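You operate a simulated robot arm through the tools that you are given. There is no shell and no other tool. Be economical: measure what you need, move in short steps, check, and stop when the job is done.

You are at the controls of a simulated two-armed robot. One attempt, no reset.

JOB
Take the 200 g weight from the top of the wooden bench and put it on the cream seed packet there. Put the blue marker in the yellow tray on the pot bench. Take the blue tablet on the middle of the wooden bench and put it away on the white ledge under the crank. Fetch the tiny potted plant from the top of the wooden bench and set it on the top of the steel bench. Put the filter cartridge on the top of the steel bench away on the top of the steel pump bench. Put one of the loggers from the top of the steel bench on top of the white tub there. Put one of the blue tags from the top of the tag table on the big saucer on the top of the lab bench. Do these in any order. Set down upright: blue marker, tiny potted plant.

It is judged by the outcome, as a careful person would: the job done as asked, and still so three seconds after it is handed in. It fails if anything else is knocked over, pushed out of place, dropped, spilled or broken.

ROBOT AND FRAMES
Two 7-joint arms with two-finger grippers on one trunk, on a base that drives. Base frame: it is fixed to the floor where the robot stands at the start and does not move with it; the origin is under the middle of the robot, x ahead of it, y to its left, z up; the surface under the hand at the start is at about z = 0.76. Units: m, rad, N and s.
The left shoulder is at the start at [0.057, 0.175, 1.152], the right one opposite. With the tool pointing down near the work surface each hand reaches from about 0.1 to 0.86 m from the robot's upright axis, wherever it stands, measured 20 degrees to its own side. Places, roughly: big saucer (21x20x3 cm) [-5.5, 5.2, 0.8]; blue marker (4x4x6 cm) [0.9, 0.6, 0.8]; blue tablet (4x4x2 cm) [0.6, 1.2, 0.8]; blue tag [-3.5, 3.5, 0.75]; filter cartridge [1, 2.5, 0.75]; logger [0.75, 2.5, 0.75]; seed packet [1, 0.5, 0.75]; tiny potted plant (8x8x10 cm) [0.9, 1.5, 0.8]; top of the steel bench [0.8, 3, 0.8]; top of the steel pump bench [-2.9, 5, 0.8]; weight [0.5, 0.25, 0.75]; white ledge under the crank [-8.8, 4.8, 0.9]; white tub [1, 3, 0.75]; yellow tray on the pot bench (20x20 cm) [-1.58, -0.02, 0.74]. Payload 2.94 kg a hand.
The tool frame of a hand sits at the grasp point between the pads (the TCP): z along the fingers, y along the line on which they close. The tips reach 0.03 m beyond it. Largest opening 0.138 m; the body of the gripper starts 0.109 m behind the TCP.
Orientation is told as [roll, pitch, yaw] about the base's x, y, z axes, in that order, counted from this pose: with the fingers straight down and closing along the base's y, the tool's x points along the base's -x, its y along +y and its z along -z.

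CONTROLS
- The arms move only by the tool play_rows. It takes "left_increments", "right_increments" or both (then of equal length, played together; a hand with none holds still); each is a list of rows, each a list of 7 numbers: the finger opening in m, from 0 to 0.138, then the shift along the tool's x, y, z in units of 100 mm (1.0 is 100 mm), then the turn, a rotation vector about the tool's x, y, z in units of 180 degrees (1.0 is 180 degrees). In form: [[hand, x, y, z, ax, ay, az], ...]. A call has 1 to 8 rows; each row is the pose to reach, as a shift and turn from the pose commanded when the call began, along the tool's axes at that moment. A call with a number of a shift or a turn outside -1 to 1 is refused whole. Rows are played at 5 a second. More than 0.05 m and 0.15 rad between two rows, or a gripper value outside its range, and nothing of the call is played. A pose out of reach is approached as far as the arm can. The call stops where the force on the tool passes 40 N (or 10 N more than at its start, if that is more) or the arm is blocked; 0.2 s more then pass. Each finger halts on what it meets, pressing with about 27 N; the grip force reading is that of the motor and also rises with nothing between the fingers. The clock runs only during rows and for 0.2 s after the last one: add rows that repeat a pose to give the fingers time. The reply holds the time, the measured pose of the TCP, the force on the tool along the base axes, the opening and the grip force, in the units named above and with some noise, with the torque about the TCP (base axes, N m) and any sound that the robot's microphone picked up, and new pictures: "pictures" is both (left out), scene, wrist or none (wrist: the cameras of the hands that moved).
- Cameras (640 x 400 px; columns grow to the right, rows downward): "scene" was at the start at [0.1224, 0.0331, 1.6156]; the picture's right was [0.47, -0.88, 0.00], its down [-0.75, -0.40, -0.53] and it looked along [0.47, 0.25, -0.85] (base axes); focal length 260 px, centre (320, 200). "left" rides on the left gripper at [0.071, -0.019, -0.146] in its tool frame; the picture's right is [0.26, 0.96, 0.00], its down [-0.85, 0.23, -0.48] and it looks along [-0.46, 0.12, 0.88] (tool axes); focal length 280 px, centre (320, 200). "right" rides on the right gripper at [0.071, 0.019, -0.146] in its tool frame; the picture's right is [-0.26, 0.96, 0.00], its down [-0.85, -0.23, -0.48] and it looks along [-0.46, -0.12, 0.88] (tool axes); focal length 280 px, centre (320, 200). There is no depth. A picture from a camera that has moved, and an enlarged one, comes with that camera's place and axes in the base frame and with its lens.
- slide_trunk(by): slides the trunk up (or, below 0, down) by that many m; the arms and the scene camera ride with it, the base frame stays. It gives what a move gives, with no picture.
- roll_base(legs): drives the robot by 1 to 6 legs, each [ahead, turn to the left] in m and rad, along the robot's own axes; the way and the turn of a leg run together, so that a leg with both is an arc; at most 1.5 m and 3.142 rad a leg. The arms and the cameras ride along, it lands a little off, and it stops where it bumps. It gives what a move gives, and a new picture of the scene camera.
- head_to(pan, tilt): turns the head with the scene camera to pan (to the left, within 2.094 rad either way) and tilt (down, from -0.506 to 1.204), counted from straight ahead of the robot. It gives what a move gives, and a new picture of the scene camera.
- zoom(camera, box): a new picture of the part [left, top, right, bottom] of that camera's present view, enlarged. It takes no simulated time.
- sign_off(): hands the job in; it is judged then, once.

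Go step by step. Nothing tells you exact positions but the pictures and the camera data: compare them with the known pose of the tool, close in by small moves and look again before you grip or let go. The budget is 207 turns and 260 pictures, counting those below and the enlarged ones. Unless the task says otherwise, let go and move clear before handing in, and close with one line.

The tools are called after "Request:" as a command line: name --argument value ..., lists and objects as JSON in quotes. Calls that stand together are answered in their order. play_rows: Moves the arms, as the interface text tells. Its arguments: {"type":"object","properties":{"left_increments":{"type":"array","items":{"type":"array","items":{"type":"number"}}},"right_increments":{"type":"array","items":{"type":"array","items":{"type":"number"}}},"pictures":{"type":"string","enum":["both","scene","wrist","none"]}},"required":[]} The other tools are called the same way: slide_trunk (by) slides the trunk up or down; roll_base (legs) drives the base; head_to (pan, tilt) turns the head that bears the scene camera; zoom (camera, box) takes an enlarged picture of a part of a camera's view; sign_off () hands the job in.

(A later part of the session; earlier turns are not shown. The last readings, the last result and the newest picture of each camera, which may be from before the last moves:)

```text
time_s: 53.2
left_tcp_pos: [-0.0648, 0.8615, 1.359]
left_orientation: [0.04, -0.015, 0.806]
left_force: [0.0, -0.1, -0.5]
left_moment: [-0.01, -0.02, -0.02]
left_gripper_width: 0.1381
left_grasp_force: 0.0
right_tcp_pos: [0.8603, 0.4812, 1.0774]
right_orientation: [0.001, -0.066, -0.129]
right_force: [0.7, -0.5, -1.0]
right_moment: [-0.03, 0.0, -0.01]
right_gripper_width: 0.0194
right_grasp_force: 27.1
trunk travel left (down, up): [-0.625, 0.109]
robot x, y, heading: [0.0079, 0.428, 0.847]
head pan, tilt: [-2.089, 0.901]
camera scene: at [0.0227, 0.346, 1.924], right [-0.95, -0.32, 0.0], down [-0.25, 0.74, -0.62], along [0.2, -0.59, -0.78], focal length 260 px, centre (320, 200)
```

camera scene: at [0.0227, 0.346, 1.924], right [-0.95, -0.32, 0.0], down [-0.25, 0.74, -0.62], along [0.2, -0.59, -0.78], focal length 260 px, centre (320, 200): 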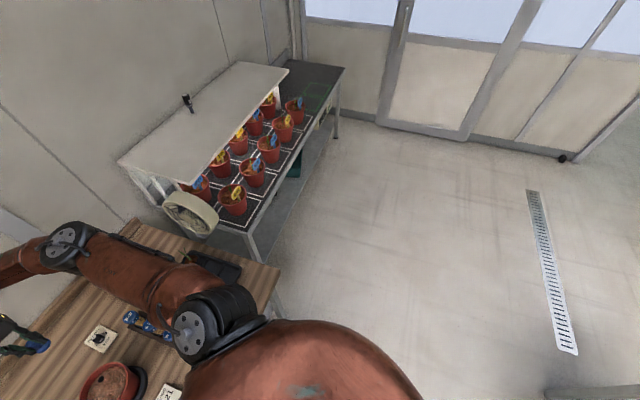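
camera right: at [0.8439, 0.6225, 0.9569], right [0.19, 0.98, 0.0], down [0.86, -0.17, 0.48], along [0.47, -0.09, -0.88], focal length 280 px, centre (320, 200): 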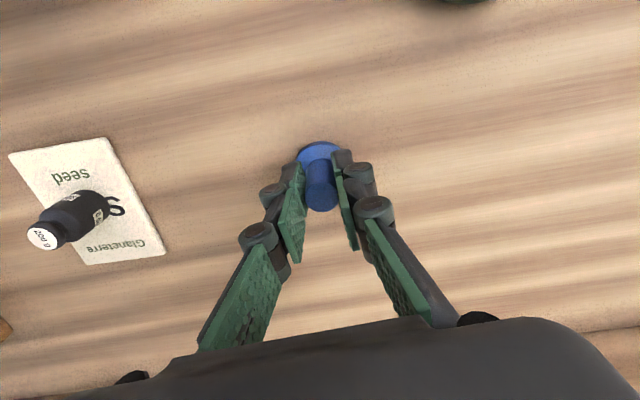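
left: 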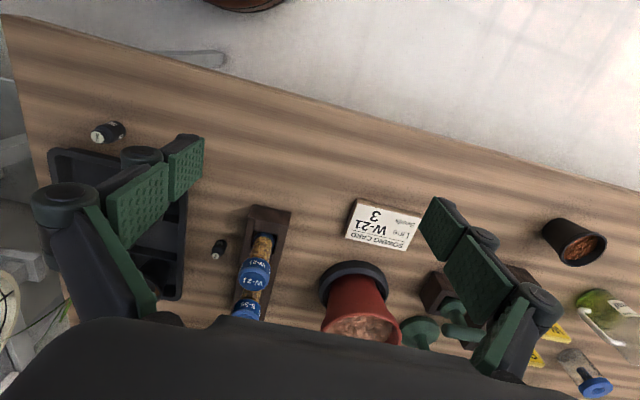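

Nothing is in contact, and the yellow tray is in sight on the white pot bench. Likely the over-extended arm lagged; I pull the right arm in and level it before turning.

Request:
play_rows --right_increments '[[0, 0.31, 0.21, 0, 0, 0.007, -0.021], [0, 0.62, 0.42, 0, 0, 0.014, -0.042], [0, 0.93, 0.63, 0, 0, 0.021, -0.064]]' --pictures "none"

Request:
play_rows --right_increments '[[0, 0.26, 0.27, 0, 0, 0, -0.021], [0, 0.52, 0.53, 0, 0, 0, -0.042], [0, 0.79, 0.8, 0, 0, 0, -0.064]]' --pictures "none"

Request:
play_rows --right_increments '[[0, 0.2, 0.31, 0, 0, 0, -0.021], [0, 0.41, 0.62, 0, 0, 0, -0.042], [0, 0.61, 0.94, 0, 0, 0, -0.064]]' --pictures "none"

Request:
play_rows --right_increments '[[0, 0.13, 0.34, 0, 0, 0, -0.021], [0, 0.27, 0.68, 0, 0, 0, -0.042], [0, 0.41, 1.0, 0, 0, 0, -0.064]]' --pictures "wrist"

```text
time_s: 54.0
left_tcp_pos: [-0.0647, 0.8611, 1.3598]
left_orientation: [0.038, -0.015, 0.805]
left_force: [-0.1, 0.7, -0.7]
left_moment: [-0.01, 0.01, -0.03]
left_gripper_width: 0.1378
left_grasp_force: 0.0
right_tcp_pos: [0.7729, 0.5569, 1.0724]
right_orientation: [-0.007, -0.002, 0.073]
right_force: [0.3, 0.7, -0.9]
right_moment: [0.0, -0.02, 0.0]
right_gripper_width: 0.0196
right_grasp_force: 27.5
trunk travel left (down, up): [-0.625, 0.109]
robot x, y, heading: [0.0061, 0.4338, 0.842]
head pan, tilt: [-2.089, 0.901]
```

```text
time_s: 54.8
left_tcp_pos: [-0.0652, 0.8614, 1.3583]
left_orientation: [0.038, -0.014, 0.807]
left_force: [-0.3, -0.3, 0.8]
left_moment: [-0.01, -0.02, 0.0]
left_gripper_width: 0.138
left_grasp_force: 0.1
right_tcp_pos: [0.6892, 0.6279, 1.0716]
right_orientation: [-0.007, 0.001, 0.274]
right_force: [-0.4, -0.3, -0.6]
right_moment: [0.02, -0.04, 0.01]
right_gripper_width: 0.0196
right_grasp_force: 26.8
trunk travel left (down, up): [-0.625, 0.109]
robot x, y, heading: [0.0064, 0.4261, 0.847]
head pan, tilt: [-2.089, 0.901]
```

```text
time_s: 55.6
left_tcp_pos: [-0.0645, 0.8625, 1.3592]
left_orientation: [0.039, -0.016, 0.807]
left_force: [0.0, 0.2, -0.2]
left_moment: [-0.03, -0.03, 0.0]
left_gripper_width: 0.1378
left_grasp_force: 0.1
right_tcp_pos: [0.6047, 0.7044, 1.0737]
right_orientation: [-0.009, -0.001, 0.473]
right_force: [-0.6, 0.4, 0.0]
right_moment: [0.03, 0.01, 0.02]
right_gripper_width: 0.0193
right_grasp_force: 26.9
trunk travel left (down, up): [-0.625, 0.109]
robot x, y, heading: [0.0076, 0.4317, 0.842]
head pan, tilt: [-2.089, 0.901]
```

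```text
time_s: 56.4
left_tcp_pos: [-0.0642, 0.8622, 1.3588]
left_orientation: [0.04, -0.014, 0.807]
left_force: [-0.6, -0.5, 0.6]
left_moment: [-0.03, -0.01, -0.01]
left_gripper_width: 0.1382
left_grasp_force: 0.0
right_tcp_pos: [0.5261, 0.7777, 1.0712]
right_orientation: [-0.006, 0.002, 0.674]
right_force: [0.3, -0.1, -0.4]
right_moment: [0.01, 0.02, 0.04]
right_gripper_width: 0.0195
right_grasp_force: 27.4
trunk travel left (down, up): [-0.625, 0.109]
robot x, y, heading: [0.0092, 0.4307, 0.842]
head pan, tilt: [-2.089, 0.901]
camera right: at [0.4592, 0.7498, 1.2167], right [-0.4, 0.92, -0.01], down [0.81, 0.35, 0.48], along [0.44, 0.18, -0.88], focal length 280 px, centre (320, 200)
```

right: 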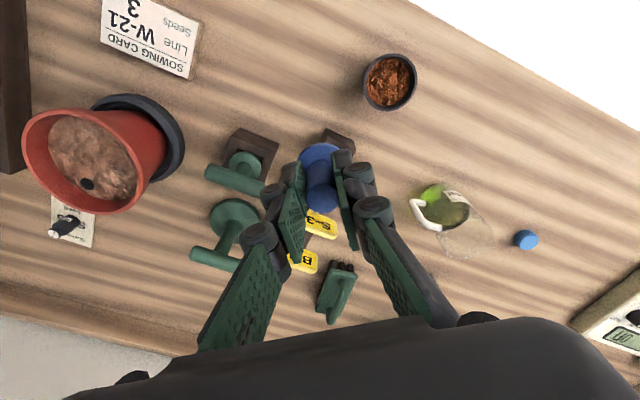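

The marker is still upright in the hand. Drive to the pot bench in several legs; the tray centre is at about (-1.575, -0.022).

Request:
head_to --pan 0.0 --tilt 0.85

Request:
roll_base --legs '[[0, 0.95], [0, 0.95], [0, 0.963]]'

```text
time_s: 58.4
left_tcp_pos: [-0.0642, 0.8614, 1.3589]
left_orientation: [0.04, -0.015, 0.806]
left_force: [-0.3, -1.0, 0.7]
left_moment: [0.0, -0.02, 0.03]
left_gripper_width: 0.1381
left_grasp_force: 0.0
right_tcp_pos: [0.5264, 0.7769, 1.0711]
right_orientation: [-0.006, 0.002, 0.675]
right_force: [0.1, 0.4, -0.6]
right_moment: [-0.02, 0.02, 0.02]
right_gripper_width: 0.0193
right_grasp_force: 27.6
trunk travel left (down, up): [-0.625, 0.109]
robot x, y, heading: [0.0077, 0.4305, 0.838]
head pan, tilt: [0.0, 0.85]
camera scene: at [0.0503, 0.4762, 1.9278], right [0.75, -0.67, 0.0], down [-0.5, -0.56, -0.66], along [0.44, 0.49, -0.75], focal length 260 px, centre (320, 200)
```

scene: 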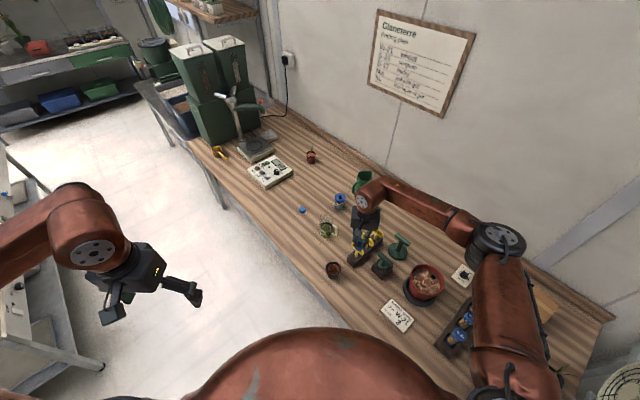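

```text
time_s: 66.2
left_tcp_pos: [-0.0307, -0.0054, 1.3586]
left_orientation: [0.039, -0.016, -2.597]
left_force: [-0.5, 0.1, 0.2]
left_moment: [0.01, -0.04, -0.01]
left_gripper_width: 0.1378
left_grasp_force: 0.1
right_tcp_pos: [-0.5799, 0.2291, 1.0713]
right_orientation: [-0.006, 0.002, -2.729]
right_force: [-0.8, -0.7, -0.4]
right_moment: [-0.02, 0.02, 0.01]
right_gripper_width: 0.0194
right_grasp_force: 27.3
trunk travel left (down, up): [-0.625, 0.109]
robot x, y, heading: [0.0092, 0.4342, -2.559]
head pan, tilt: [0.0, 0.85]
camera scene: at [-0.0406, 0.3969, 1.9278], right [-0.55, 0.84, 0.0], down [0.63, 0.41, -0.66], along [-0.55, -0.36, -0.75], focal length 260 px, centre (320, 200)
```

scene: 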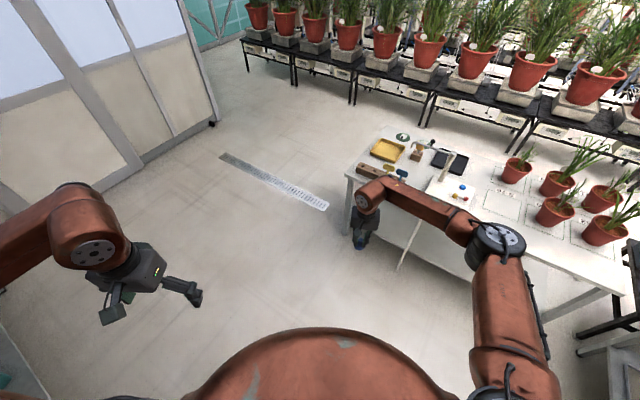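

Request:
roll_base --legs '[[1.12, 0], [0, -0.58]]'

Request:
play_rows --right_increments '[[0, 0, 0, 0, 0, 0, 0]]' --pictures "wrist"

```text
time_s: 73.5
left_tcp_pos: [-1.1932, -0.5212, 1.3591]
left_orientation: [0.038, -0.013, 3.105]
left_force: [-0.8, 0.3, 0.4]
left_moment: [-0.02, 0.0, 0.0]
left_gripper_width: 0.138
left_grasp_force: 0.1
right_tcp_pos: [-1.5249, -0.0223, 1.0713]
right_orientation: [-0.006, 0.003, 2.973]
right_force: [-0.5, -0.6, -0.4]
right_moment: [0.0, 0.0, -0.03]
right_gripper_width: 0.019
right_grasp_force: 27.0
trunk travel left (down, up): [-0.625, 0.109]
robot x, y, heading: [-0.9238, -0.1802, -3.145]
head pan, tilt: [0.0, 0.85]
camera scene: at [-0.9816, -0.1785, 1.9278], right [0.0, 1.0, 0.0], down [0.75, 0.0, -0.66], along [-0.66, 0.0, -0.75], focal length 260 px, centre (320, 200)
```

scene: 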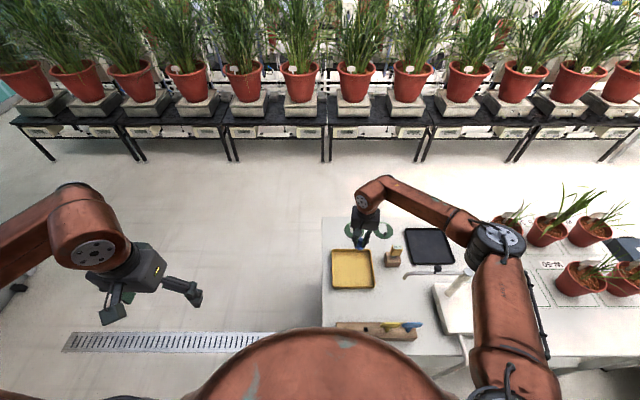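

```text
time_s: 73.8
left_tcp_pos: [-1.1926, -0.5216, 1.3574]
left_orientation: [0.039, -0.015, 3.106]
left_force: [0.5, -0.5, 0.0]
left_moment: [0.0, -0.02, 0.01]
left_gripper_width: 0.1379
left_grasp_force: 0.2
right_tcp_pos: [-1.524, -0.024, 1.0708]
right_orientation: [-0.007, 0.003, 2.975]
right_force: [0.4, -0.2, -1.3]
right_moment: [0.03, 0.01, -0.01]
right_gripper_width: 0.0192
right_grasp_force: 27.2
trunk travel left (down, up): [-0.625, 0.109]
robot x, y, heading: [-0.919, -0.1809, -3.141]
head pan, tilt: [0.0, 0.85]
camera right: at [-1.458, -0.0546, 1.2168], right [-0.42, -0.91, -0.01], down [-0.8, 0.37, 0.48], along [-0.43, 0.2, -0.88], focal length 280 px, centre (320, 200)
```

right: 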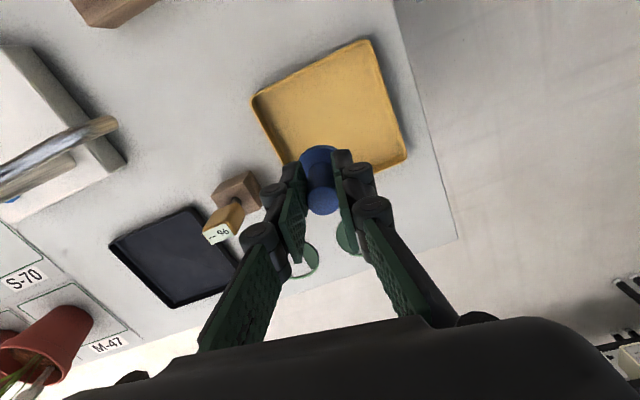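

Tray centre at (-1.57, -0.02). Shift over it and lower.

Request:
play_rows --right_increments '[[0, -0.23, 0.02, 0, 0.001, 0, 0], [0, -0.46, 0.04, 0, 0.002, 0, 0], [0, -0.46, 0.04, 0, 0.002, 0, 0]]' --pictures "none"

Request:
slide_trunk --by -0.22

Request:
play_rows --right_increments '[[0, 0, 0, 0, 0, 0, 0]]' --pictures "wrist"

```text
time_s: 74.7
left_tcp_pos: [-1.1938, -0.5204, 1.3581]
left_orientation: [0.039, -0.014, 3.105]
left_force: [0.4, 1.0, -0.9]
left_moment: [-0.01, 0.01, 0.02]
left_gripper_width: 0.1376
left_grasp_force: 0.0
right_tcp_pos: [-1.5712, -0.0147, 1.0713]
right_orientation: [-0.012, 0.003, 2.974]
right_force: [0.3, 0.2, 0.0]
right_moment: [0.01, -0.01, -0.01]
right_gripper_width: 0.0191
right_grasp_force: 26.7
trunk travel left (down, up): [-0.625, 0.109]
robot x, y, heading: [-0.9197, -0.178, -3.144]
head pan, tilt: [0.0, 0.85]
```

```text
time_s: 77.0
left_tcp_pos: [-1.1933, -0.5193, 1.1381]
left_orientation: [0.038, -0.014, 3.105]
left_force: [-0.2, -0.2, -1.4]
left_moment: [0.02, 0.0, 0.04]
left_gripper_width: 0.1379
left_grasp_force: 0.0
right_tcp_pos: [-1.5718, -0.0187, 0.8521]
right_orientation: [-0.013, 0.001, 2.974]
right_force: [0.1, 0.6, -0.3]
right_moment: [0.02, 0.0, -0.03]
right_gripper_width: 0.019
right_grasp_force: 27.1
trunk travel left (down, up): [-0.405, 0.329]
robot x, y, heading: [-0.9211, -0.1778, -3.14]
head pan, tilt: [0.0, 0.85]
```

```text
time_s: 77.4
left_tcp_pos: [-1.1941, -0.5202, 1.1386]
left_orientation: [0.038, -0.013, 3.106]
left_force: [-0.1, 0.1, -1.2]
left_moment: [0.0, 0.04, 0.01]
left_gripper_width: 0.138
left_grasp_force: 0.0
right_tcp_pos: [-1.5708, -0.0192, 0.8518]
right_orientation: [-0.014, 0.001, 2.973]
right_force: [0.1, -0.3, -1.1]
right_moment: [0.01, 0.02, -0.01]
right_gripper_width: 0.0188
right_grasp_force: 27.3
trunk travel left (down, up): [-0.405, 0.329]
robot x, y, heading: [-0.9211, -0.1796, -3.143]
head pan, tilt: [0.0, 0.85]
camera right: at [-1.5043, -0.0511, 0.9965], right [-0.42, -0.91, -0.01], down [-0.8, 0.36, 0.48], along [-0.43, 0.21, -0.88], focal length 280 px, centre (320, 200)
```

right: 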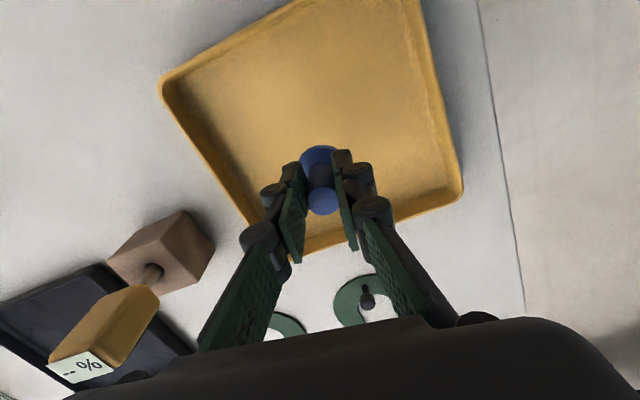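

Centred. Lower gently to contact.

Request:
play_rows --right_increments '[[0, 0, 0, 0.2, -0.0045, 0, 0], [0, 0, 0, 0.4, -0.0045, 0, 0], [0, 0, 0, 0.46, -0.0045, 0, 0], [0, 0, 0, 0.5, -0.0045, 0, 0], [0, 0, 0, 0.5, -0.0045, 0, 0]]' --pictures "none"

```text
time_s: 78.6
left_tcp_pos: [-1.1937, -0.5207, 1.1378]
left_orientation: [0.038, -0.013, 3.105]
left_force: [-0.3, -0.5, -0.6]
left_moment: [-0.01, 0.0, 0.0]
left_gripper_width: 0.1382
left_grasp_force: 0.1
right_tcp_pos: [-1.5689, -0.0185, 0.8007]
right_orientation: [0.0, 0.001, 2.974]
right_force: [0.4, 0.6, -1.2]
right_moment: [-0.05, -0.01, -0.02]
right_gripper_width: 0.0191
right_grasp_force: 26.8
trunk travel left (down, up): [-0.405, 0.329]
robot x, y, heading: [-0.9196, -0.178, -3.136]
head pan, tilt: [0.0, 0.85]
```

Request:
play_rows --right_increments '[[0, 0, 0, 0.04, 0, 0, 0], [0, 0, 0, 0.08, 0, 0, 0], [0, 0, 0, 0.08, 0, 0, 0]]' --pictures "wrist"

```text
time_s: 79.4
left_tcp_pos: [-1.1915, -0.52, 1.1384]
left_orientation: [0.038, -0.017, 3.105]
left_force: [-0.5, -0.5, -0.7]
left_moment: [-0.01, -0.01, 0.04]
left_gripper_width: 0.138
left_grasp_force: 0.0
right_tcp_pos: [-1.5708, -0.0183, 0.7964]
right_orientation: [0.003, -0.002, 2.975]
right_force: [4.3, 1.3, 19.7]
right_moment: [0.13, -0.04, -0.01]
right_gripper_width: 0.019
right_grasp_force: 27.0
trunk travel left (down, up): [-0.405, 0.329]
robot x, y, heading: [-0.9265, -0.1761, -3.138]
head pan, tilt: [0.0, 0.85]
camera right: at [-1.5035, -0.0484, 0.9418], right [-0.42, -0.91, 0.0], down [-0.8, 0.37, 0.48], along [-0.43, 0.2, -0.88], focal length 280 px, centre (320, 200)
```

right: 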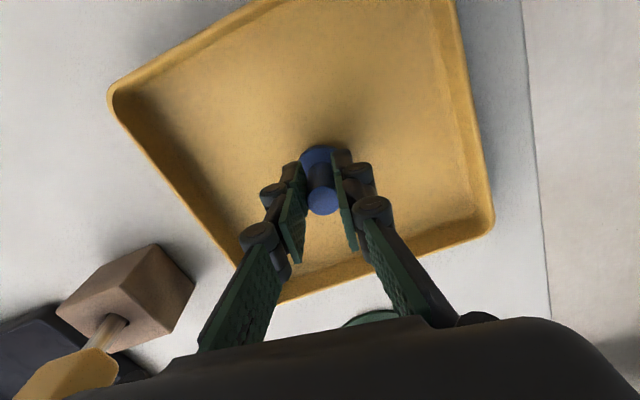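

Contact. Ease off, release and rise.

Request:
play_rows --right_increments '[[0, 0, 0, -0.045, 0, 0, 0], [0.03, 0, 0, -0.045, 0, 0, 0], [0.045, 0, 0, -0.045, 0, 0, 0], [0.05, 0, 0, -0.045, 0, 0, 0], [0.05, 0, 0, -0.3, 0, 0, 0], [0.05, 0, 0, -0.65, 0, 0, 0], [0.06, 0, 0, -1, 0, 0, 0]]' --pictures "wrist"

```text
time_s: 81.0
left_tcp_pos: [-1.193, -0.5209, 1.1374]
left_orientation: [0.039, -0.015, 3.105]
left_force: [-0.5, -0.2, 0.4]
left_moment: [-0.02, -0.01, -0.03]
left_gripper_width: 0.1377
left_grasp_force: 0.0
right_tcp_pos: [-1.5687, -0.0196, 0.8934]
right_orientation: [0.003, 0.001, 2.975]
right_force: [-0.3, -0.5, 0.8]
right_moment: [-0.01, 0.05, -0.05]
right_gripper_width: 0.0601
right_grasp_force: 0.1
trunk travel left (down, up): [-0.405, 0.329]
robot x, y, heading: [-0.9181, -0.1766, -3.143]
head pan, tilt: [0.0, 0.85]
camera right: at [-1.5026, -0.0498, 1.0386], right [-0.42, -0.91, 0.0], down [-0.8, 0.37, 0.47], along [-0.43, 0.2, -0.88], focal length 280 px, centre (320, 200)
```

right: 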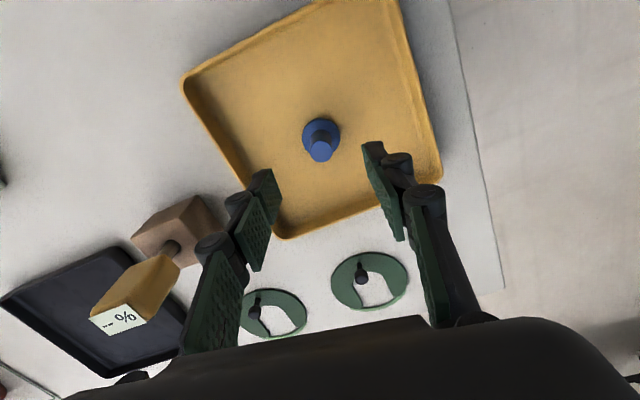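

The marker stands in the tray. Now I bring the left hand down and forward while raising the right one, for the drive back to the wooden bench.

Request:
play_rows --left_increments '[[0.1, -0.33, 0, 0.33, -0.004, 0.002, 0], [0.08, -0.66, 0, 0.66, -0.008, 0.004, 0], [0.08, -1.0, 0, 1.0, -0.0124, 0.0045, 0]]' --right_increments '[[0.1, 0, 0, -0.33, 0, 0, 0], [0.12, 0, 0, -0.66, 0, 0, 0], [0.12, 0, 0, -1.0, 0, 0, 0]]' --pictures "none"

Request:
play_rows --left_increments '[[0.08, -0.33, 0, 0.33, 0, 0, 0], [0.08, -0.66, 0, 0.66, 0, 0, 0], [0.08, -1.0, 0, 1.0, 0, 0, 0]]' --right_increments '[[0.12, 0.2, 0, -0.33, 0, 0, 0], [0.12, 0.4, 0, -0.66, 0, 0, 0], [0.12, 0.6, 0, -1.0, 0, 0, 0]]' --pictures "none"

Request:
slide_trunk --by 0.08

Request:
roll_base --legs '[[-0.5, 0], [0, -1.0], [0, -0.98]]'

```text
time_s: 81.8
left_tcp_pos: [-1.2948, -0.5254, 1.0375]
left_orientation: [0.079, 0.0, 3.108]
left_force: [-0.4, -1.1, 0.0]
left_moment: [0.0, -0.02, 0.04]
left_gripper_width: 0.08
left_grasp_force: 0.0
right_tcp_pos: [-1.5727, -0.0199, 0.9906]
right_orientation: [-0.001, 0.003, 2.975]
right_force: [0.3, -0.6, -0.6]
right_moment: [0.03, 0.01, 0.0]
right_gripper_width: 0.1203
right_grasp_force: 0.0
trunk travel left (down, up): [-0.405, 0.329]
robot x, y, heading: [-0.9194, -0.1792, -3.136]
head pan, tilt: [0.0, 0.85]
```

```text
time_s: 82.6
left_tcp_pos: [-1.3959, -0.5279, 0.9383]
left_orientation: [0.079, 0.0, 3.107]
left_force: [0.2, 0.0, 0.0]
left_moment: [0.03, -0.03, -0.01]
left_gripper_width: 0.0801
left_grasp_force: 0.0
right_tcp_pos: [-1.5136, -0.0276, 1.0917]
right_orientation: [0.003, 0.002, 2.974]
right_force: [0.8, 0.7, -0.6]
right_moment: [0.01, -0.03, -0.01]
right_gripper_width: 0.1202
right_grasp_force: 0.0
trunk travel left (down, up): [-0.405, 0.329]
robot x, y, heading: [-0.9197, -0.176, -3.138]
head pan, tilt: [0.0, 0.85]
```

```text
time_s: 83.8
left_tcp_pos: [-1.3948, -0.5248, 1.0191]
left_orientation: [0.08, 0.002, 3.108]
left_force: [-0.2, -0.4, 0.1]
left_moment: [0.0, -0.04, 0.0]
left_gripper_width: 0.0803
left_grasp_force: 0.1
right_tcp_pos: [-1.5117, -0.0283, 1.1717]
right_orientation: [0.004, 0.003, 2.974]
right_force: [-0.4, -0.2, -0.6]
right_moment: [-0.02, 0.0, 0.0]
right_gripper_width: 0.1199
right_grasp_force: 0.2
trunk travel left (down, up): [-0.485, 0.249]
robot x, y, heading: [-0.9188, -0.1788, -3.139]
head pan, tilt: [0.0, 0.85]
```

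```text
time_s: 91.7
left_tcp_pos: [-0.5552, 0.3925, 1.021]
left_orientation: [0.077, -0.002, 1.134]
left_force: [0.6, 0.2, 0.5]
left_moment: [0.04, 0.02, 0.03]
left_gripper_width: 0.0801
left_grasp_force: 0.2
right_tcp_pos: [-0.0521, 0.3071, 1.1736]
right_orientation: [0.001, 0.003, 1.003]
right_force: [0.1, -0.4, 0.5]
right_moment: [-0.02, 0.04, -0.01]
right_gripper_width: 0.12
right_grasp_force: 0.0
trunk travel left (down, up): [-0.485, 0.249]
robot x, y, heading: [-0.42, -0.1799, 1.166]
head pan, tilt: [0.0, 0.85]
camera scene: at [-0.3912, -0.1072, 1.788], right [0.92, -0.39, 0.0], down [-0.29, -0.69, -0.66], along [0.26, 0.61, -0.75], focal length 260 px, centre (320, 200)
```

scene: 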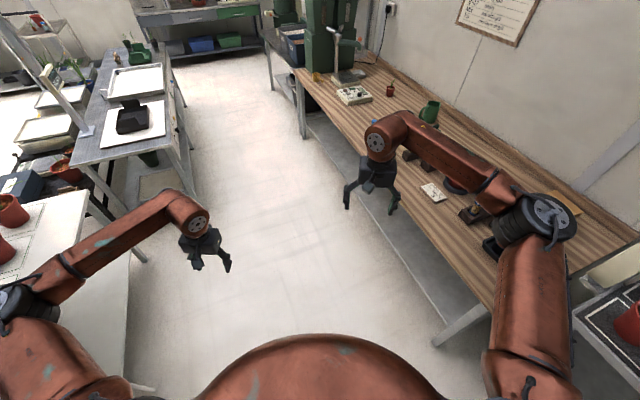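

Request:
roll_base --legs '[[1.16, 0], [0, -0.6], [0, -0.57]]'

Request:
play_rows --left_increments '[[0.08, -0.3, 0, 0.3, 0.008, 0, 0], [0.08, -0.6, 0, 0.6, 0.016, 0, 0], [0.08, -0.6, 0, 1.0, 0.025, 0, 0]]' --pictures "wrist"

```text
time_s: 100.8
left_tcp_pos: [0.5132, 1.1967, 1.0199]
left_orientation: [0.078, 0.0, -0.065]
left_force: [-0.3, 0.3, 0.0]
left_moment: [0.03, 0.02, -0.01]
left_gripper_width: 0.08
left_grasp_force: 0.0
right_tcp_pos: [0.6159, 0.696, 1.1733]
right_orientation: [0.001, 0.002, -0.198]
right_force: [0.3, -0.1, 0.9]
right_moment: [0.03, -0.02, 0.0]
right_gripper_width: 0.1202
right_grasp_force: 0.0
trunk travel left (down, up): [-0.485, 0.249]
robot x, y, heading: [0.0276, 0.8669, -0.03]
head pan, tilt: [0.0, 0.85]
camera scene: at [0.1074, 0.8616, 1.788], right [-0.03, -1.0, 0.0], down [-0.75, 0.02, -0.66], along [0.66, -0.02, -0.75], focal length 260 px, centre (320, 200)
```

scene: 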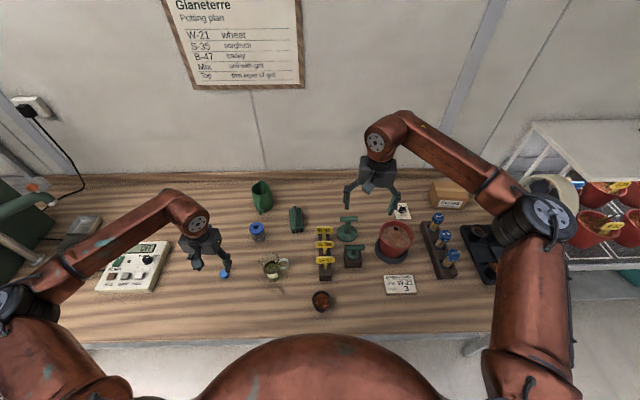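

```text
time_s: 101.6
left_tcp_pos: [0.5729, 1.2012, 0.9205]
left_orientation: [-0.002, 0.0, -0.065]
left_force: [0.0, 0.2, -0.1]
left_moment: [0.02, 0.01, 0.02]
left_gripper_width: 0.0801
left_grasp_force: 0.1
right_tcp_pos: [0.6147, 0.6974, 1.1735]
right_orientation: [0.001, 0.002, -0.196]
right_force: [0.0, 0.7, 0.1]
right_moment: [-0.05, 0.0, 0.04]
right_gripper_width: 0.1202
right_grasp_force: 0.1
trunk travel left (down, up): [-0.485, 0.249]
robot x, y, heading: [0.0296, 0.8654, -0.028]
head pan, tilt: [0.0, 0.85]
camera left: at [0.4999, 1.1874, 1.0664], right [-0.2, 0.98, 0.0], down [0.86, 0.18, 0.48], along [0.47, 0.09, -0.88], focal length 280 px, centre (320, 200)
```

left: 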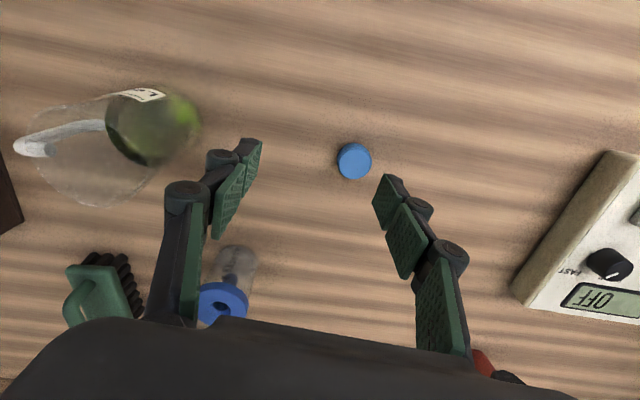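

Tablet at (0.600, 1.245). Align and descend partway.

Request:
play_rows --left_increments '[[0.08, -0.12, 0.23, 0.3, 0, 0, 0], [0.07, -0.241, 0.457, 0.6, 0, 0, 0], [0.07, -0.241, 0.457, 0.95, 0, 0, 0]]' --pictures "wrist"

```text
time_s: 102.4
left_tcp_pos: [0.6011, 1.2432, 0.8269]
left_orientation: [-0.003, 0.001, -0.065]
left_force: [-0.5, 0.2, -0.3]
left_moment: [-0.01, 0.01, -0.02]
left_gripper_width: 0.0697
left_grasp_force: 0.1
right_tcp_pos: [0.6164, 0.6964, 1.1725]
right_orientation: [0.002, 0.003, -0.196]
right_force: [-0.1, -0.4, -0.2]
right_moment: [-0.01, 0.03, 0.0]
right_gripper_width: 0.1202
right_grasp_force: 0.1
trunk travel left (down, up): [-0.485, 0.249]
robot x, y, heading: [0.0281, 0.8661, -0.026]
head pan, tilt: [0.0, 0.85]
camera left: at [0.529, 1.2288, 0.9725], right [-0.2, 0.98, 0.0], down [0.86, 0.18, 0.48], along [0.47, 0.09, -0.88], focal length 280 px, centre (320, 200)
```

left: 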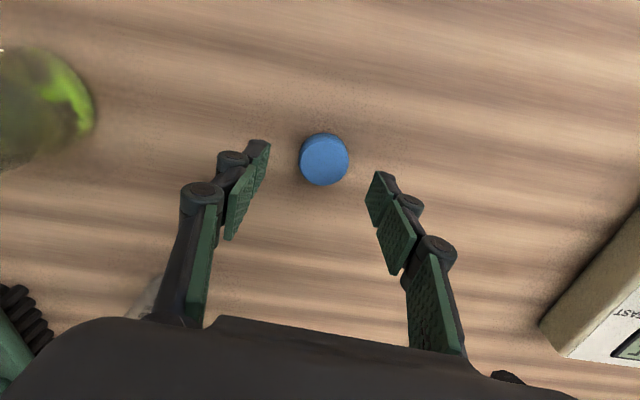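

Request:
play_rows --left_increments '[[0.07, 0, 0.01, 0.2, 0, 0, 0], [0.07, 0.01, 0.01, 0.335, 0, 0, 0], [0, 0.01, 0.01, 0.335, 0, 0, 0], [0, 0.01, 0.01, 0.335, 0, 0, 0], [0, 0.01, 0.01, 0.335, 0, 0, 0], [0, 0.01, 0.01, 0.335, 0, 0, 0]]' --pictures "wrist"

```text
time_s: 103.8
left_tcp_pos: [0.599, 1.2448, 0.794]
left_orientation: [0.001, -0.001, -0.065]
left_force: [0.0, 0.6, 0.2]
left_moment: [0.0, -0.03, -0.02]
left_gripper_width: 0.0354
left_grasp_force: 26.7
right_tcp_pos: [0.6154, 0.6977, 1.173]
right_orientation: [0.001, 0.002, -0.197]
right_force: [-0.6, -0.1, -1.1]
right_moment: [-0.01, 0.01, -0.01]
right_gripper_width: 0.1201
right_grasp_force: 0.1
trunk travel left (down, up): [-0.485, 0.249]
robot x, y, heading: [0.0308, 0.8626, -0.035]
head pan, tilt: [0.0, 0.85]
camera left: at [0.5269, 1.2305, 0.9394], right [-0.2, 0.98, 0.0], down [0.86, 0.18, 0.48], along [0.47, 0.09, -0.88], focal length 280 px, centre (320, 200)
```

left: 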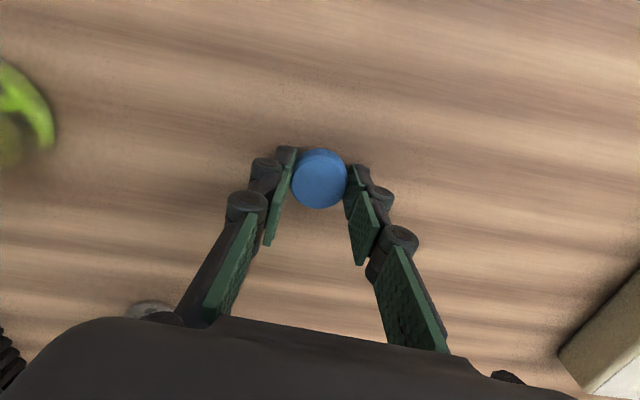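

The tablet is gripped. Lift and tuck the left hand, then drive along the bench to the plant.

Request:
play_rows --left_increments '[[0, 0, 0, -0.4, 0, 0, 0], [0, 0.2, 0, -0.8, 0, 0, 0], [0, 0.5, 0, -1.0, 0, 0, 0]]' --pictures "none"

Request:
play_rows --left_increments '[[0, 0.3, 0, -0.33, 0, 0, 0], [0, 0.6, 0, -0.66, 0, 0, 0], [0, 0.9, 0, -1.0, 0, 0, 0]]' --pictures "none"

Request:
play_rows --left_increments '[[0, 0.3, 0, -0.33, 0, 0, 0], [0, 0.6, 0, -0.66, 0, 0, 0], [0, 0.9, 0, -1.0, 0, 0, 0]]' --pictures "wrist"

Request:
roll_base --legs '[[0, 0.75], [0, 0.75], [0.56, 0], [0, -0.7]]'

```text
time_s: 104.6
left_tcp_pos: [0.5482, 1.2486, 0.8926]
left_orientation: [-0.001, -0.001, -0.064]
left_force: [-0.3, -0.4, -0.3]
left_moment: [0.01, 0.0, -0.01]
left_gripper_width: 0.0358
left_grasp_force: 26.9
right_tcp_pos: [0.6151, 0.6971, 1.1734]
right_orientation: [0.002, 0.002, -0.197]
right_force: [-0.2, 0.5, 0.3]
right_moment: [-0.03, 0.0, 0.01]
right_gripper_width: 0.12
right_grasp_force: 0.2
trunk travel left (down, up): [-0.485, 0.249]
robot x, y, heading: [0.0314, 0.8664, -0.029]
head pan, tilt: [0.0, 0.85]
```

```text
time_s: 105.4
left_tcp_pos: [0.4606, 1.256, 0.9926]
left_orientation: [0.001, -0.001, -0.064]
left_force: [-1.0, -0.3, -0.5]
left_moment: [0.05, -0.06, 0.01]
left_gripper_width: 0.0359
left_grasp_force: 26.9
right_tcp_pos: [0.6136, 0.6961, 1.1737]
right_orientation: [0.001, 0.0, -0.199]
right_force: [-0.8, -0.1, 0.3]
right_moment: [0.02, -0.04, 0.03]
right_gripper_width: 0.1201
right_grasp_force: 0.0
trunk travel left (down, up): [-0.485, 0.249]
robot x, y, heading: [0.0275, 0.8671, -0.029]
head pan, tilt: [0.0, 0.85]
```

```text
time_s: 106.2
left_tcp_pos: [0.3702, 1.2615, 1.0964]
left_orientation: [-0.001, -0.003, -0.065]
left_force: [-0.9, 0.1, -0.2]
left_moment: [0.05, -0.06, 0.0]
left_gripper_width: 0.0354
left_grasp_force: 27.0
right_tcp_pos: [0.6121, 0.6951, 1.1744]
right_orientation: [0.003, 0.0, -0.195]
right_force: [-0.8, -0.9, -0.1]
right_moment: [0.02, -0.06, 0.04]
right_gripper_width: 0.1201
right_grasp_force: 0.1
trunk travel left (down, up): [-0.485, 0.249]
robot x, y, heading: [0.03, 0.8617, -0.028]
head pan, tilt: [0.0, 0.85]
camera left: at [0.2978, 1.2467, 1.2408], right [-0.2, 0.98, 0.0], down [0.86, 0.17, 0.48], along [0.47, 0.09, -0.88], focal length 280 px, centre (320, 200)
```

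left: 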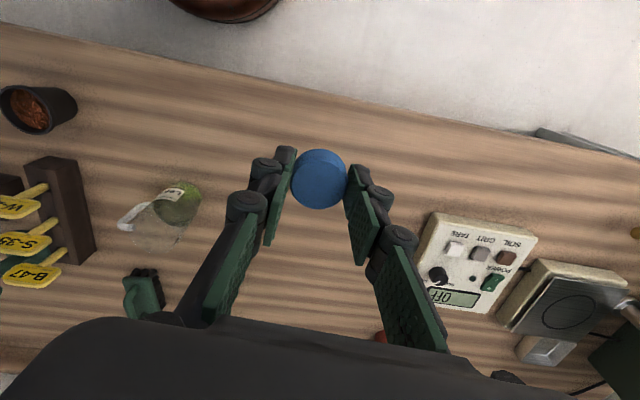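

```text
time_s: 115.1
left_tcp_pos: [0.0552, 1.9299, 1.0946]
left_orientation: [0.0, 0.0, 0.715]
left_force: [0.0, 0.0, -0.4]
left_moment: [0.01, 0.01, -0.04]
left_gripper_width: 0.0356
left_grasp_force: 26.9
right_tcp_pos: [0.6272, 1.6985, 1.1736]
right_orientation: [0.0, 0.002, 0.583]
right_force: [-0.3, -0.6, 0.5]
right_moment: [0.0, 0.05, 0.04]
right_gripper_width: 0.1203
right_grasp_force: 0.0
trunk travel left (down, up): [-0.485, 0.249]
robot x, y, heading: [0.0896, 1.4103, 0.751]
head pan, tilt: [0.0, 0.85]
camera scene: at [0.1493, 1.4586, 1.788], right [0.68, -0.73, 0.0], down [-0.55, -0.51, -0.66], along [0.48, 0.45, -0.75], focal length 260 px, centre (320, 200)
```

scene: 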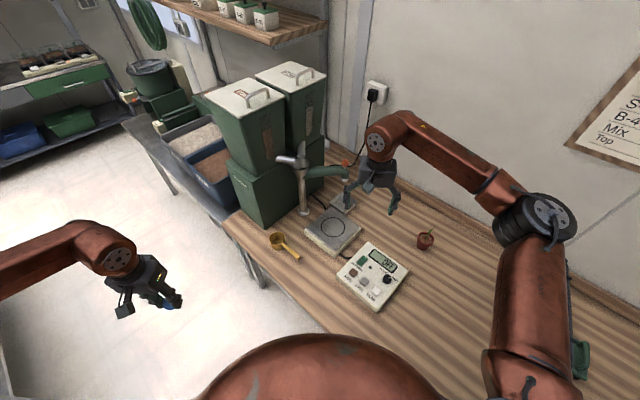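

Plant at about (0.926, 1.547). Extend the right hand towards it, turning the yaw on the way.

Request:
play_rows --right_increments '[[0.12, -0.19, -0.32, 0.1, 0, 0, 0.018], [0.12, -0.37, -0.65, 0.2, 0, 0, 0.036], [0.12, -0.56, -0.97, 0.3, 0, 0, 0.054]]' --pictures "none"

Request:
play_rows --right_increments '[[0.12, -0.24, -0.29, 0.1, 0, 0, 0.018], [0.12, -0.48, -0.57, 0.2, 0, 0, 0.036], [0.12, -0.715, -0.86, 0.3, 0, 0, 0.054]]' --pictures "none"

Request:
play_rows --right_increments '[[0.12, -0.28, -0.24, 0.1, 0, 0, 0.018], [0.12, -0.57, -0.49, 0.2, 0, 0, 0.036], [0.12, -0.85, -0.73, 0.3, 0, 0, 0.054], [0.12, -0.85, -0.73, 0.3, 0, 0, 0.054]]' --pictures "wrist"

```text
time_s: 115.9
left_tcp_pos: [0.0556, 1.9289, 1.0951]
left_orientation: [0.0, 0.0, 0.716]
left_force: [-0.1, -0.4, -0.1]
left_moment: [0.03, 0.01, -0.01]
left_gripper_width: 0.0357
left_grasp_force: 27.5
right_tcp_pos: [0.7288, 1.6474, 1.1419]
right_orientation: [0.003, 0.003, 0.414]
right_force: [0.5, 0.3, 1.0]
right_moment: [0.03, 0.05, 0.01]
right_gripper_width: 0.1201
right_grasp_force: 0.0
trunk travel left (down, up): [-0.485, 0.249]
robot x, y, heading: [0.0905, 1.4083, 0.747]
head pan, tilt: [0.0, 0.85]
```

```text
time_s: 116.7
left_tcp_pos: [0.0557, 1.9285, 1.0939]
left_orientation: [0.0, 0.0, 0.717]
left_force: [0.6, 0.2, 0.0]
left_moment: [0.0, 0.03, -0.02]
left_gripper_width: 0.0356
left_grasp_force: 26.8
right_tcp_pos: [0.8276, 1.6, 1.1128]
right_orientation: [0.003, 0.002, 0.241]
right_force: [-0.2, -0.4, -0.7]
right_moment: [0.03, 0.03, -0.02]
right_gripper_width: 0.1198
right_grasp_force: 0.0
trunk travel left (down, up): [-0.485, 0.249]
robot x, y, heading: [0.0927, 1.4038, 0.753]
head pan, tilt: [0.0, 0.85]
```

```text
time_s: 117.7
left_tcp_pos: [0.0566, 1.9304, 1.0944]
left_orientation: [0.0, 0.0, 0.715]
left_force: [0.5, 0.3, -0.7]
left_moment: [-0.03, -0.01, -0.01]
left_gripper_width: 0.0355
left_grasp_force: 26.8
right_tcp_pos: [0.9276, 1.5482, 1.0814]
right_orientation: [0.0, 0.001, 0.074]
right_force: [-0.3, -0.3, 0.2]
right_moment: [0.0, 0.01, 0.02]
right_gripper_width: 0.1202
right_grasp_force: 0.0
trunk travel left (down, up): [-0.485, 0.249]
robot x, y, heading: [0.093, 1.4058, 0.748]
head pan, tilt: [0.0, 0.85]
camera right: at [0.8574, 1.562, 1.2262], right [0.19, 0.98, 0.0], down [0.86, -0.17, 0.47], along [0.47, -0.09, -0.88], focal length 280 px, centre (320, 200)
```

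right: 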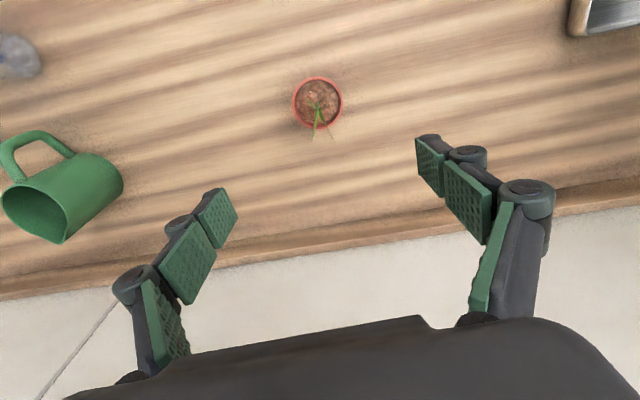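

Aligned over the pot. Lower by trunk then check.

Request:
slide_trunk --by -0.18

Request:
play_rows --right_increments '[[0.12, 0.02, -0.03, 0.1, 0, 0, 0]]' --pictures "wrist"

```text
time_s: 119.7
left_tcp_pos: [0.0551, 1.9298, 0.9143]
left_orientation: [-0.001, 0.001, 0.716]
left_force: [0.1, 0.1, 0.4]
left_moment: [-0.01, -0.01, 0.03]
left_gripper_width: 0.0356
left_grasp_force: 27.4
right_tcp_pos: [0.927, 1.5473, 0.9044]
right_orientation: [0.001, 0.002, 0.075]
right_force: [0.5, 0.9, 0.3]
right_moment: [0.01, -0.05, -0.01]
right_gripper_width: 0.1202
right_grasp_force: 0.1
trunk travel left (down, up): [-0.305, 0.429]
robot x, y, heading: [0.092, 1.4063, 0.752]
head pan, tilt: [0.0, 0.85]
```

```text
time_s: 120.1
left_tcp_pos: [0.0548, 1.9293, 0.9147]
left_orientation: [0.001, 0.001, 0.715]
left_force: [-0.3, 0.3, -1.0]
left_moment: [0.03, 0.0, 0.01]
left_gripper_width: 0.0357
left_grasp_force: 26.9
right_tcp_pos: [0.9255, 1.5441, 0.8928]
right_orientation: [0.002, 0.001, 0.075]
right_force: [0.3, 0.6, 0.3]
right_moment: [0.04, 0.0, -0.02]
right_gripper_width: 0.1198
right_grasp_force: 0.1
trunk travel left (down, up): [-0.305, 0.429]
robot x, y, heading: [0.0955, 1.4068, 0.753]
head pan, tilt: [0.0, 0.85]
camera right: at [0.8542, 1.5581, 1.0382], right [0.19, 0.98, 0.0], down [0.86, -0.17, 0.47], along [0.47, -0.09, -0.88], focal length 280 px, centre (320, 200)
```

right: 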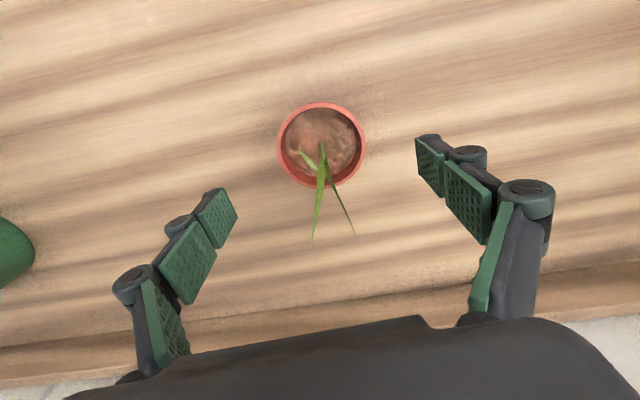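

Request:
play_rows --right_increments '[[0.12, 0.04, 0.02, 0.35, 0, 0, 0], [0.11, 0.04, 0.02, 0.7, 0, 0, 0], [0.1, 0.04, 0.02, 0.92, 0, 0, 0], [0.04, 0.04, 0.02, 0.92, 0, 0, 0], [0.04, 0.04, 0.02, 0.92, 0, 0, 0], [0.03, 0.04, 0.02, 0.92, 0, 0, 0], [0.03, 0.04, 0.02, 0.92, 0, 0, 0]]' --pictures "wrist"

```text
time_s: 121.7
left_tcp_pos: [0.0554, 1.9309, 0.915]
left_orientation: [-0.001, 0.0, 0.717]
left_force: [0.0, -0.5, 0.3]
left_moment: [-0.02, 0.02, 0.01]
left_gripper_width: 0.0356
left_grasp_force: 27.1
right_tcp_pos: [0.9208, 1.5454, 0.7976]
right_orientation: [-0.001, 0.001, 0.076]
right_force: [-0.2, 0.7, 0.9]
right_moment: [0.02, -0.01, 0.0]
right_gripper_width: 0.0661
right_grasp_force: 27.1
trunk travel left (down, up): [-0.305, 0.429]
robot x, y, heading: [0.095, 1.4061, 0.752]
head pan, tilt: [0.0, 0.85]
camera right: at [0.8488, 1.5595, 0.9434], right [0.19, 0.98, 0.0], down [0.86, -0.17, 0.47], along [0.47, -0.09, -0.88], focal length 280 px, centre (320, 200)
```

right: 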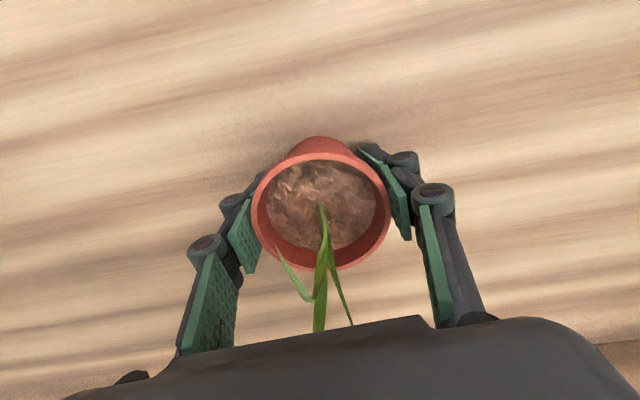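

The pot is gripped. Lift and retract.

Request:
slide_trunk --by 0.3

Request:
play_rows --right_increments '[[0.03, 0.33, 0.09, 0, 0, 0, -0.018], [0.03, 0.65, 0.18, 0, 0, 0, -0.036], [0.03, 0.98, 0.275, 0, 0, 0, -0.054]]' --pictures "none"

Request:
play_rows --right_increments '[[0.03, 0.31, 0.14, 0, 0, 0, -0.018], [0.03, 0.62, 0.29, 0, 0, 0, -0.036], [0.03, 0.92, 0.44, 0, 0, 0, -0.054]]' --pictures "none"

Request:
play_rows --right_increments '[[0.03, 0.28, 0.19, 0, 0, 0, -0.018], [0.03, 0.56, 0.39, 0, 0, 0, -0.036], [0.03, 0.835, 0.587, 0, 0, 0, -0.054]]' --pictures "wrist"

Request:
head_to --pan 0.3 --tilt 0.5

```text
time_s: 124.7
left_tcp_pos: [0.0551, 1.9298, 1.2145]
left_orientation: [0.0, -0.001, 0.714]
left_force: [0.3, -1.0, 0.0]
left_moment: [-0.01, 0.0, -0.03]
left_gripper_width: 0.0354
left_grasp_force: 27.0
right_tcp_pos: [0.9204, 1.5462, 1.1005]
right_orientation: [-0.001, 0.001, 0.074]
right_force: [-0.6, -0.1, 0.0]
right_moment: [0.05, 0.03, -0.02]
right_gripper_width: 0.0663
right_grasp_force: 27.0
trunk travel left (down, up): [-0.605, 0.129]
robot x, y, heading: [0.0922, 1.4035, 0.753]
head pan, tilt: [0.0, 0.85]
```

```text
time_s: 125.5
left_tcp_pos: [0.0552, 1.9303, 1.2146]
left_orientation: [-0.001, 0.0, 0.716]
left_force: [0.3, 0.0, 0.3]
left_moment: [0.01, 0.01, 0.01]
left_gripper_width: 0.0353
left_grasp_force: 27.1
right_tcp_pos: [0.8248, 1.5666, 1.0999]
right_orientation: [0.0, 0.002, 0.245]
right_force: [0.1, 0.1, -1.1]
right_moment: [0.05, -0.01, 0.02]
right_gripper_width: 0.0663
right_grasp_force: 26.1
trunk travel left (down, up): [-0.605, 0.129]
robot x, y, heading: [0.0926, 1.4055, 0.752]
head pan, tilt: [0.0, 0.85]
```

```text
time_s: 126.3
left_tcp_pos: [0.0552, 1.9301, 1.2145]
left_orientation: [-0.001, -0.001, 0.715]
left_force: [0.1, 0.4, -0.5]
left_moment: [0.03, 0.01, 0.0]
left_gripper_width: 0.0354
left_grasp_force: 26.9
right_tcp_pos: [0.7198, 1.5864, 1.1026]
right_orientation: [0.0, 0.003, 0.413]
right_force: [0.9, 0.6, -1.3]
right_moment: [0.0, -0.02, 0.01]
right_gripper_width: 0.0663
right_grasp_force: 27.3
trunk travel left (down, up): [-0.605, 0.129]
robot x, y, heading: [0.0936, 1.4055, 0.754]
head pan, tilt: [0.0, 0.85]
```

```text
time_s: 127.1
left_tcp_pos: [0.0562, 1.9297, 1.214]
left_orientation: [-0.003, 0.0, 0.716]
left_force: [0.1, 0.2, -2.0]
left_moment: [0.01, -0.01, 0.03]
left_gripper_width: 0.0356
left_grasp_force: 26.6
right_tcp_pos: [0.6207, 1.6095, 1.0979]
right_orientation: [0.0, 0.0, 0.582]
right_force: [-0.1, 0.1, -1.6]
right_moment: [-0.01, -0.03, 0.02]
right_gripper_width: 0.0659
right_grasp_force: 27.3
trunk travel left (down, up): [-0.605, 0.129]
robot x, y, heading: [0.0921, 1.4049, 0.753]
head pan, tilt: [0.0, 0.85]
camera right: at [0.5527, 1.5858, 1.2451], right [-0.31, 0.95, 0.0], down [0.84, 0.28, 0.47], along [0.45, 0.15, -0.88], focal length 280 px, centre (320, 200)
```

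right: 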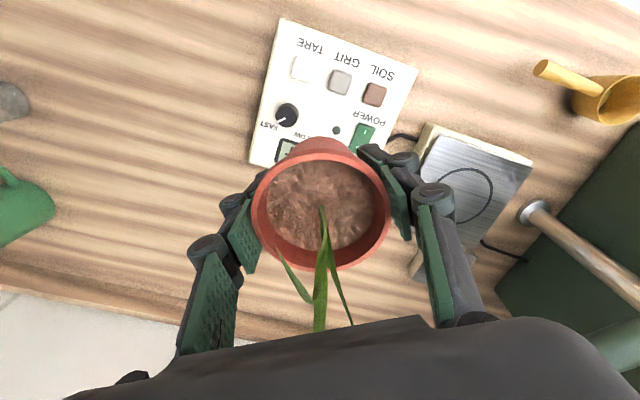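

```text
time_s: 127.9
left_tcp_pos: [0.0556, 1.9302, 1.2142]
left_orientation: [0.0, 0.0, 0.716]
left_force: [-0.3, -0.6, -0.4]
left_moment: [0.01, 0.0, -0.01]
left_gripper_width: 0.0354
left_grasp_force: 27.0
right_tcp_pos: [0.6223, 1.6086, 1.0998]
right_orientation: [0.002, 0.003, 0.583]
right_force: [0.4, 0.5, -1.0]
right_moment: [0.02, 0.02, 0.01]
right_gripper_width: 0.0661
right_grasp_force: 26.7
trunk travel left (down, up): [-0.605, 0.129]
robot x, y, heading: [0.0931, 1.4055, 0.751]
head pan, tilt: [0.3, 0.499]
camera scene: at [0.1264, 1.4735, 1.9378], right [0.87, -0.5, 0.0], down [-0.24, -0.42, -0.88], along [0.44, 0.76, -0.48], focal length 260 px, centre (320, 200)
```

scene: 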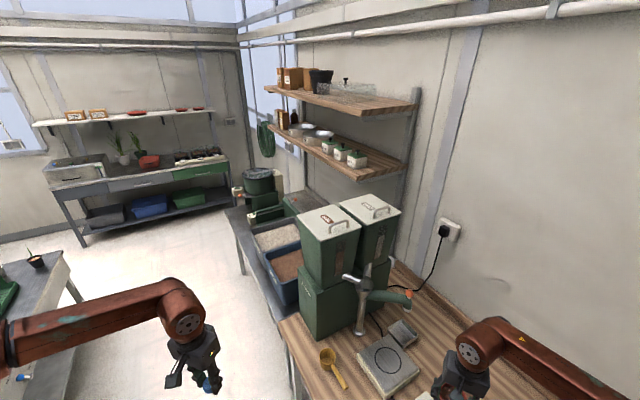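

Tall green boxes stand at the bench end, so I keep to the middle of the aisle and drive to around (-0.1, 2.5), then look right at the steel bench.

Request:
roll_base --legs '[[0, 1.0], [0.6, 0], [0.55, 0]]'

Request:
head_to --pan -1.4 --tilt 0.6

```text
time_s: 132.5
left_tcp_pos: [-0.3696, 1.9279, 1.2396]
left_orientation: [0.045, -0.086, 1.661]
left_force: [0.6, -2.6, 1.3]
left_moment: [0.21, 0.01, 0.02]
left_gripper_width: 0.0351
left_grasp_force: 27.1
right_tcp_pos: [0.2148, 2.2181, 1.0971]
right_orientation: [0.041, -0.018, 1.579]
right_force: [0.3, -1.2, 0.5]
right_moment: [0.19, -0.14, 0.0]
right_gripper_width: 0.0658
right_grasp_force: 27.0
trunk travel left (down, up): [-0.605, 0.129]
robot x, y, heading: [0.0456, 1.6884, 1.735]
head pan, tilt: [0.3, 0.499]
stopped in leg 2: the robot was blocked; the commanded pose is now the measured one
camera scene: at [-0.0303, 1.7272, 1.9394], right [0.89, 0.45, 0.02], down [0.23, -0.41, -0.88], along [-0.39, 0.79, -0.48], focal length 260 px, centre (320, 200)
```

scene: 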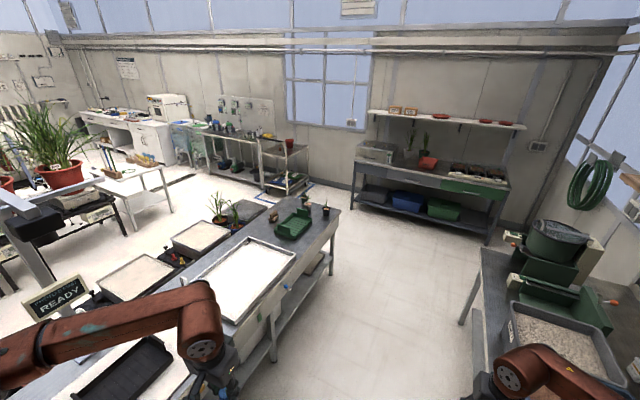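

```text
time_s: 134.2
left_tcp_pos: [-0.3865, 1.9373, 1.2275]
left_orientation: [0.033, -0.026, 1.694]
left_force: [0.4, -0.1, -0.1]
left_moment: [-0.01, 0.0, -0.02]
left_gripper_width: 0.0352
left_grasp_force: 26.8
right_tcp_pos: [0.1936, 2.2317, 1.0958]
right_orientation: [0.028, -0.003, 1.58]
right_force: [-0.1, -0.7, -1.0]
right_moment: [0.01, 0.0, 0.0]
right_gripper_width: 0.0661
right_grasp_force: 26.5
trunk travel left (down, up): [-0.605, 0.129]
robot x, y, heading: [0.0447, 1.6927, 1.743]
head pan, tilt: [-1.4, 0.6]
camera scene: at [0.1214, 1.6985, 1.9296], right [0.33, -0.94, 0.0], down [-0.53, -0.19, -0.83], along [0.78, 0.28, -0.56], focal length 260 px, centre (320, 200)
```

scene: 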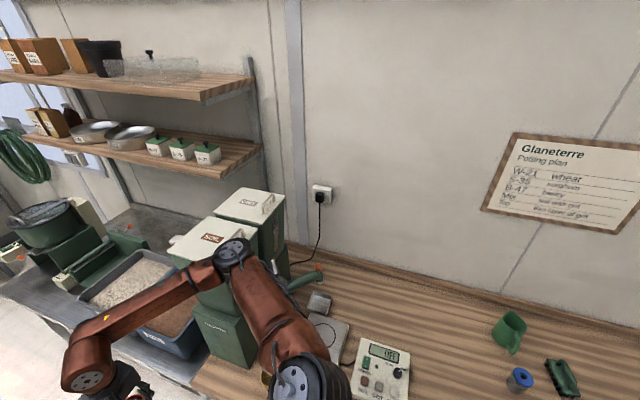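

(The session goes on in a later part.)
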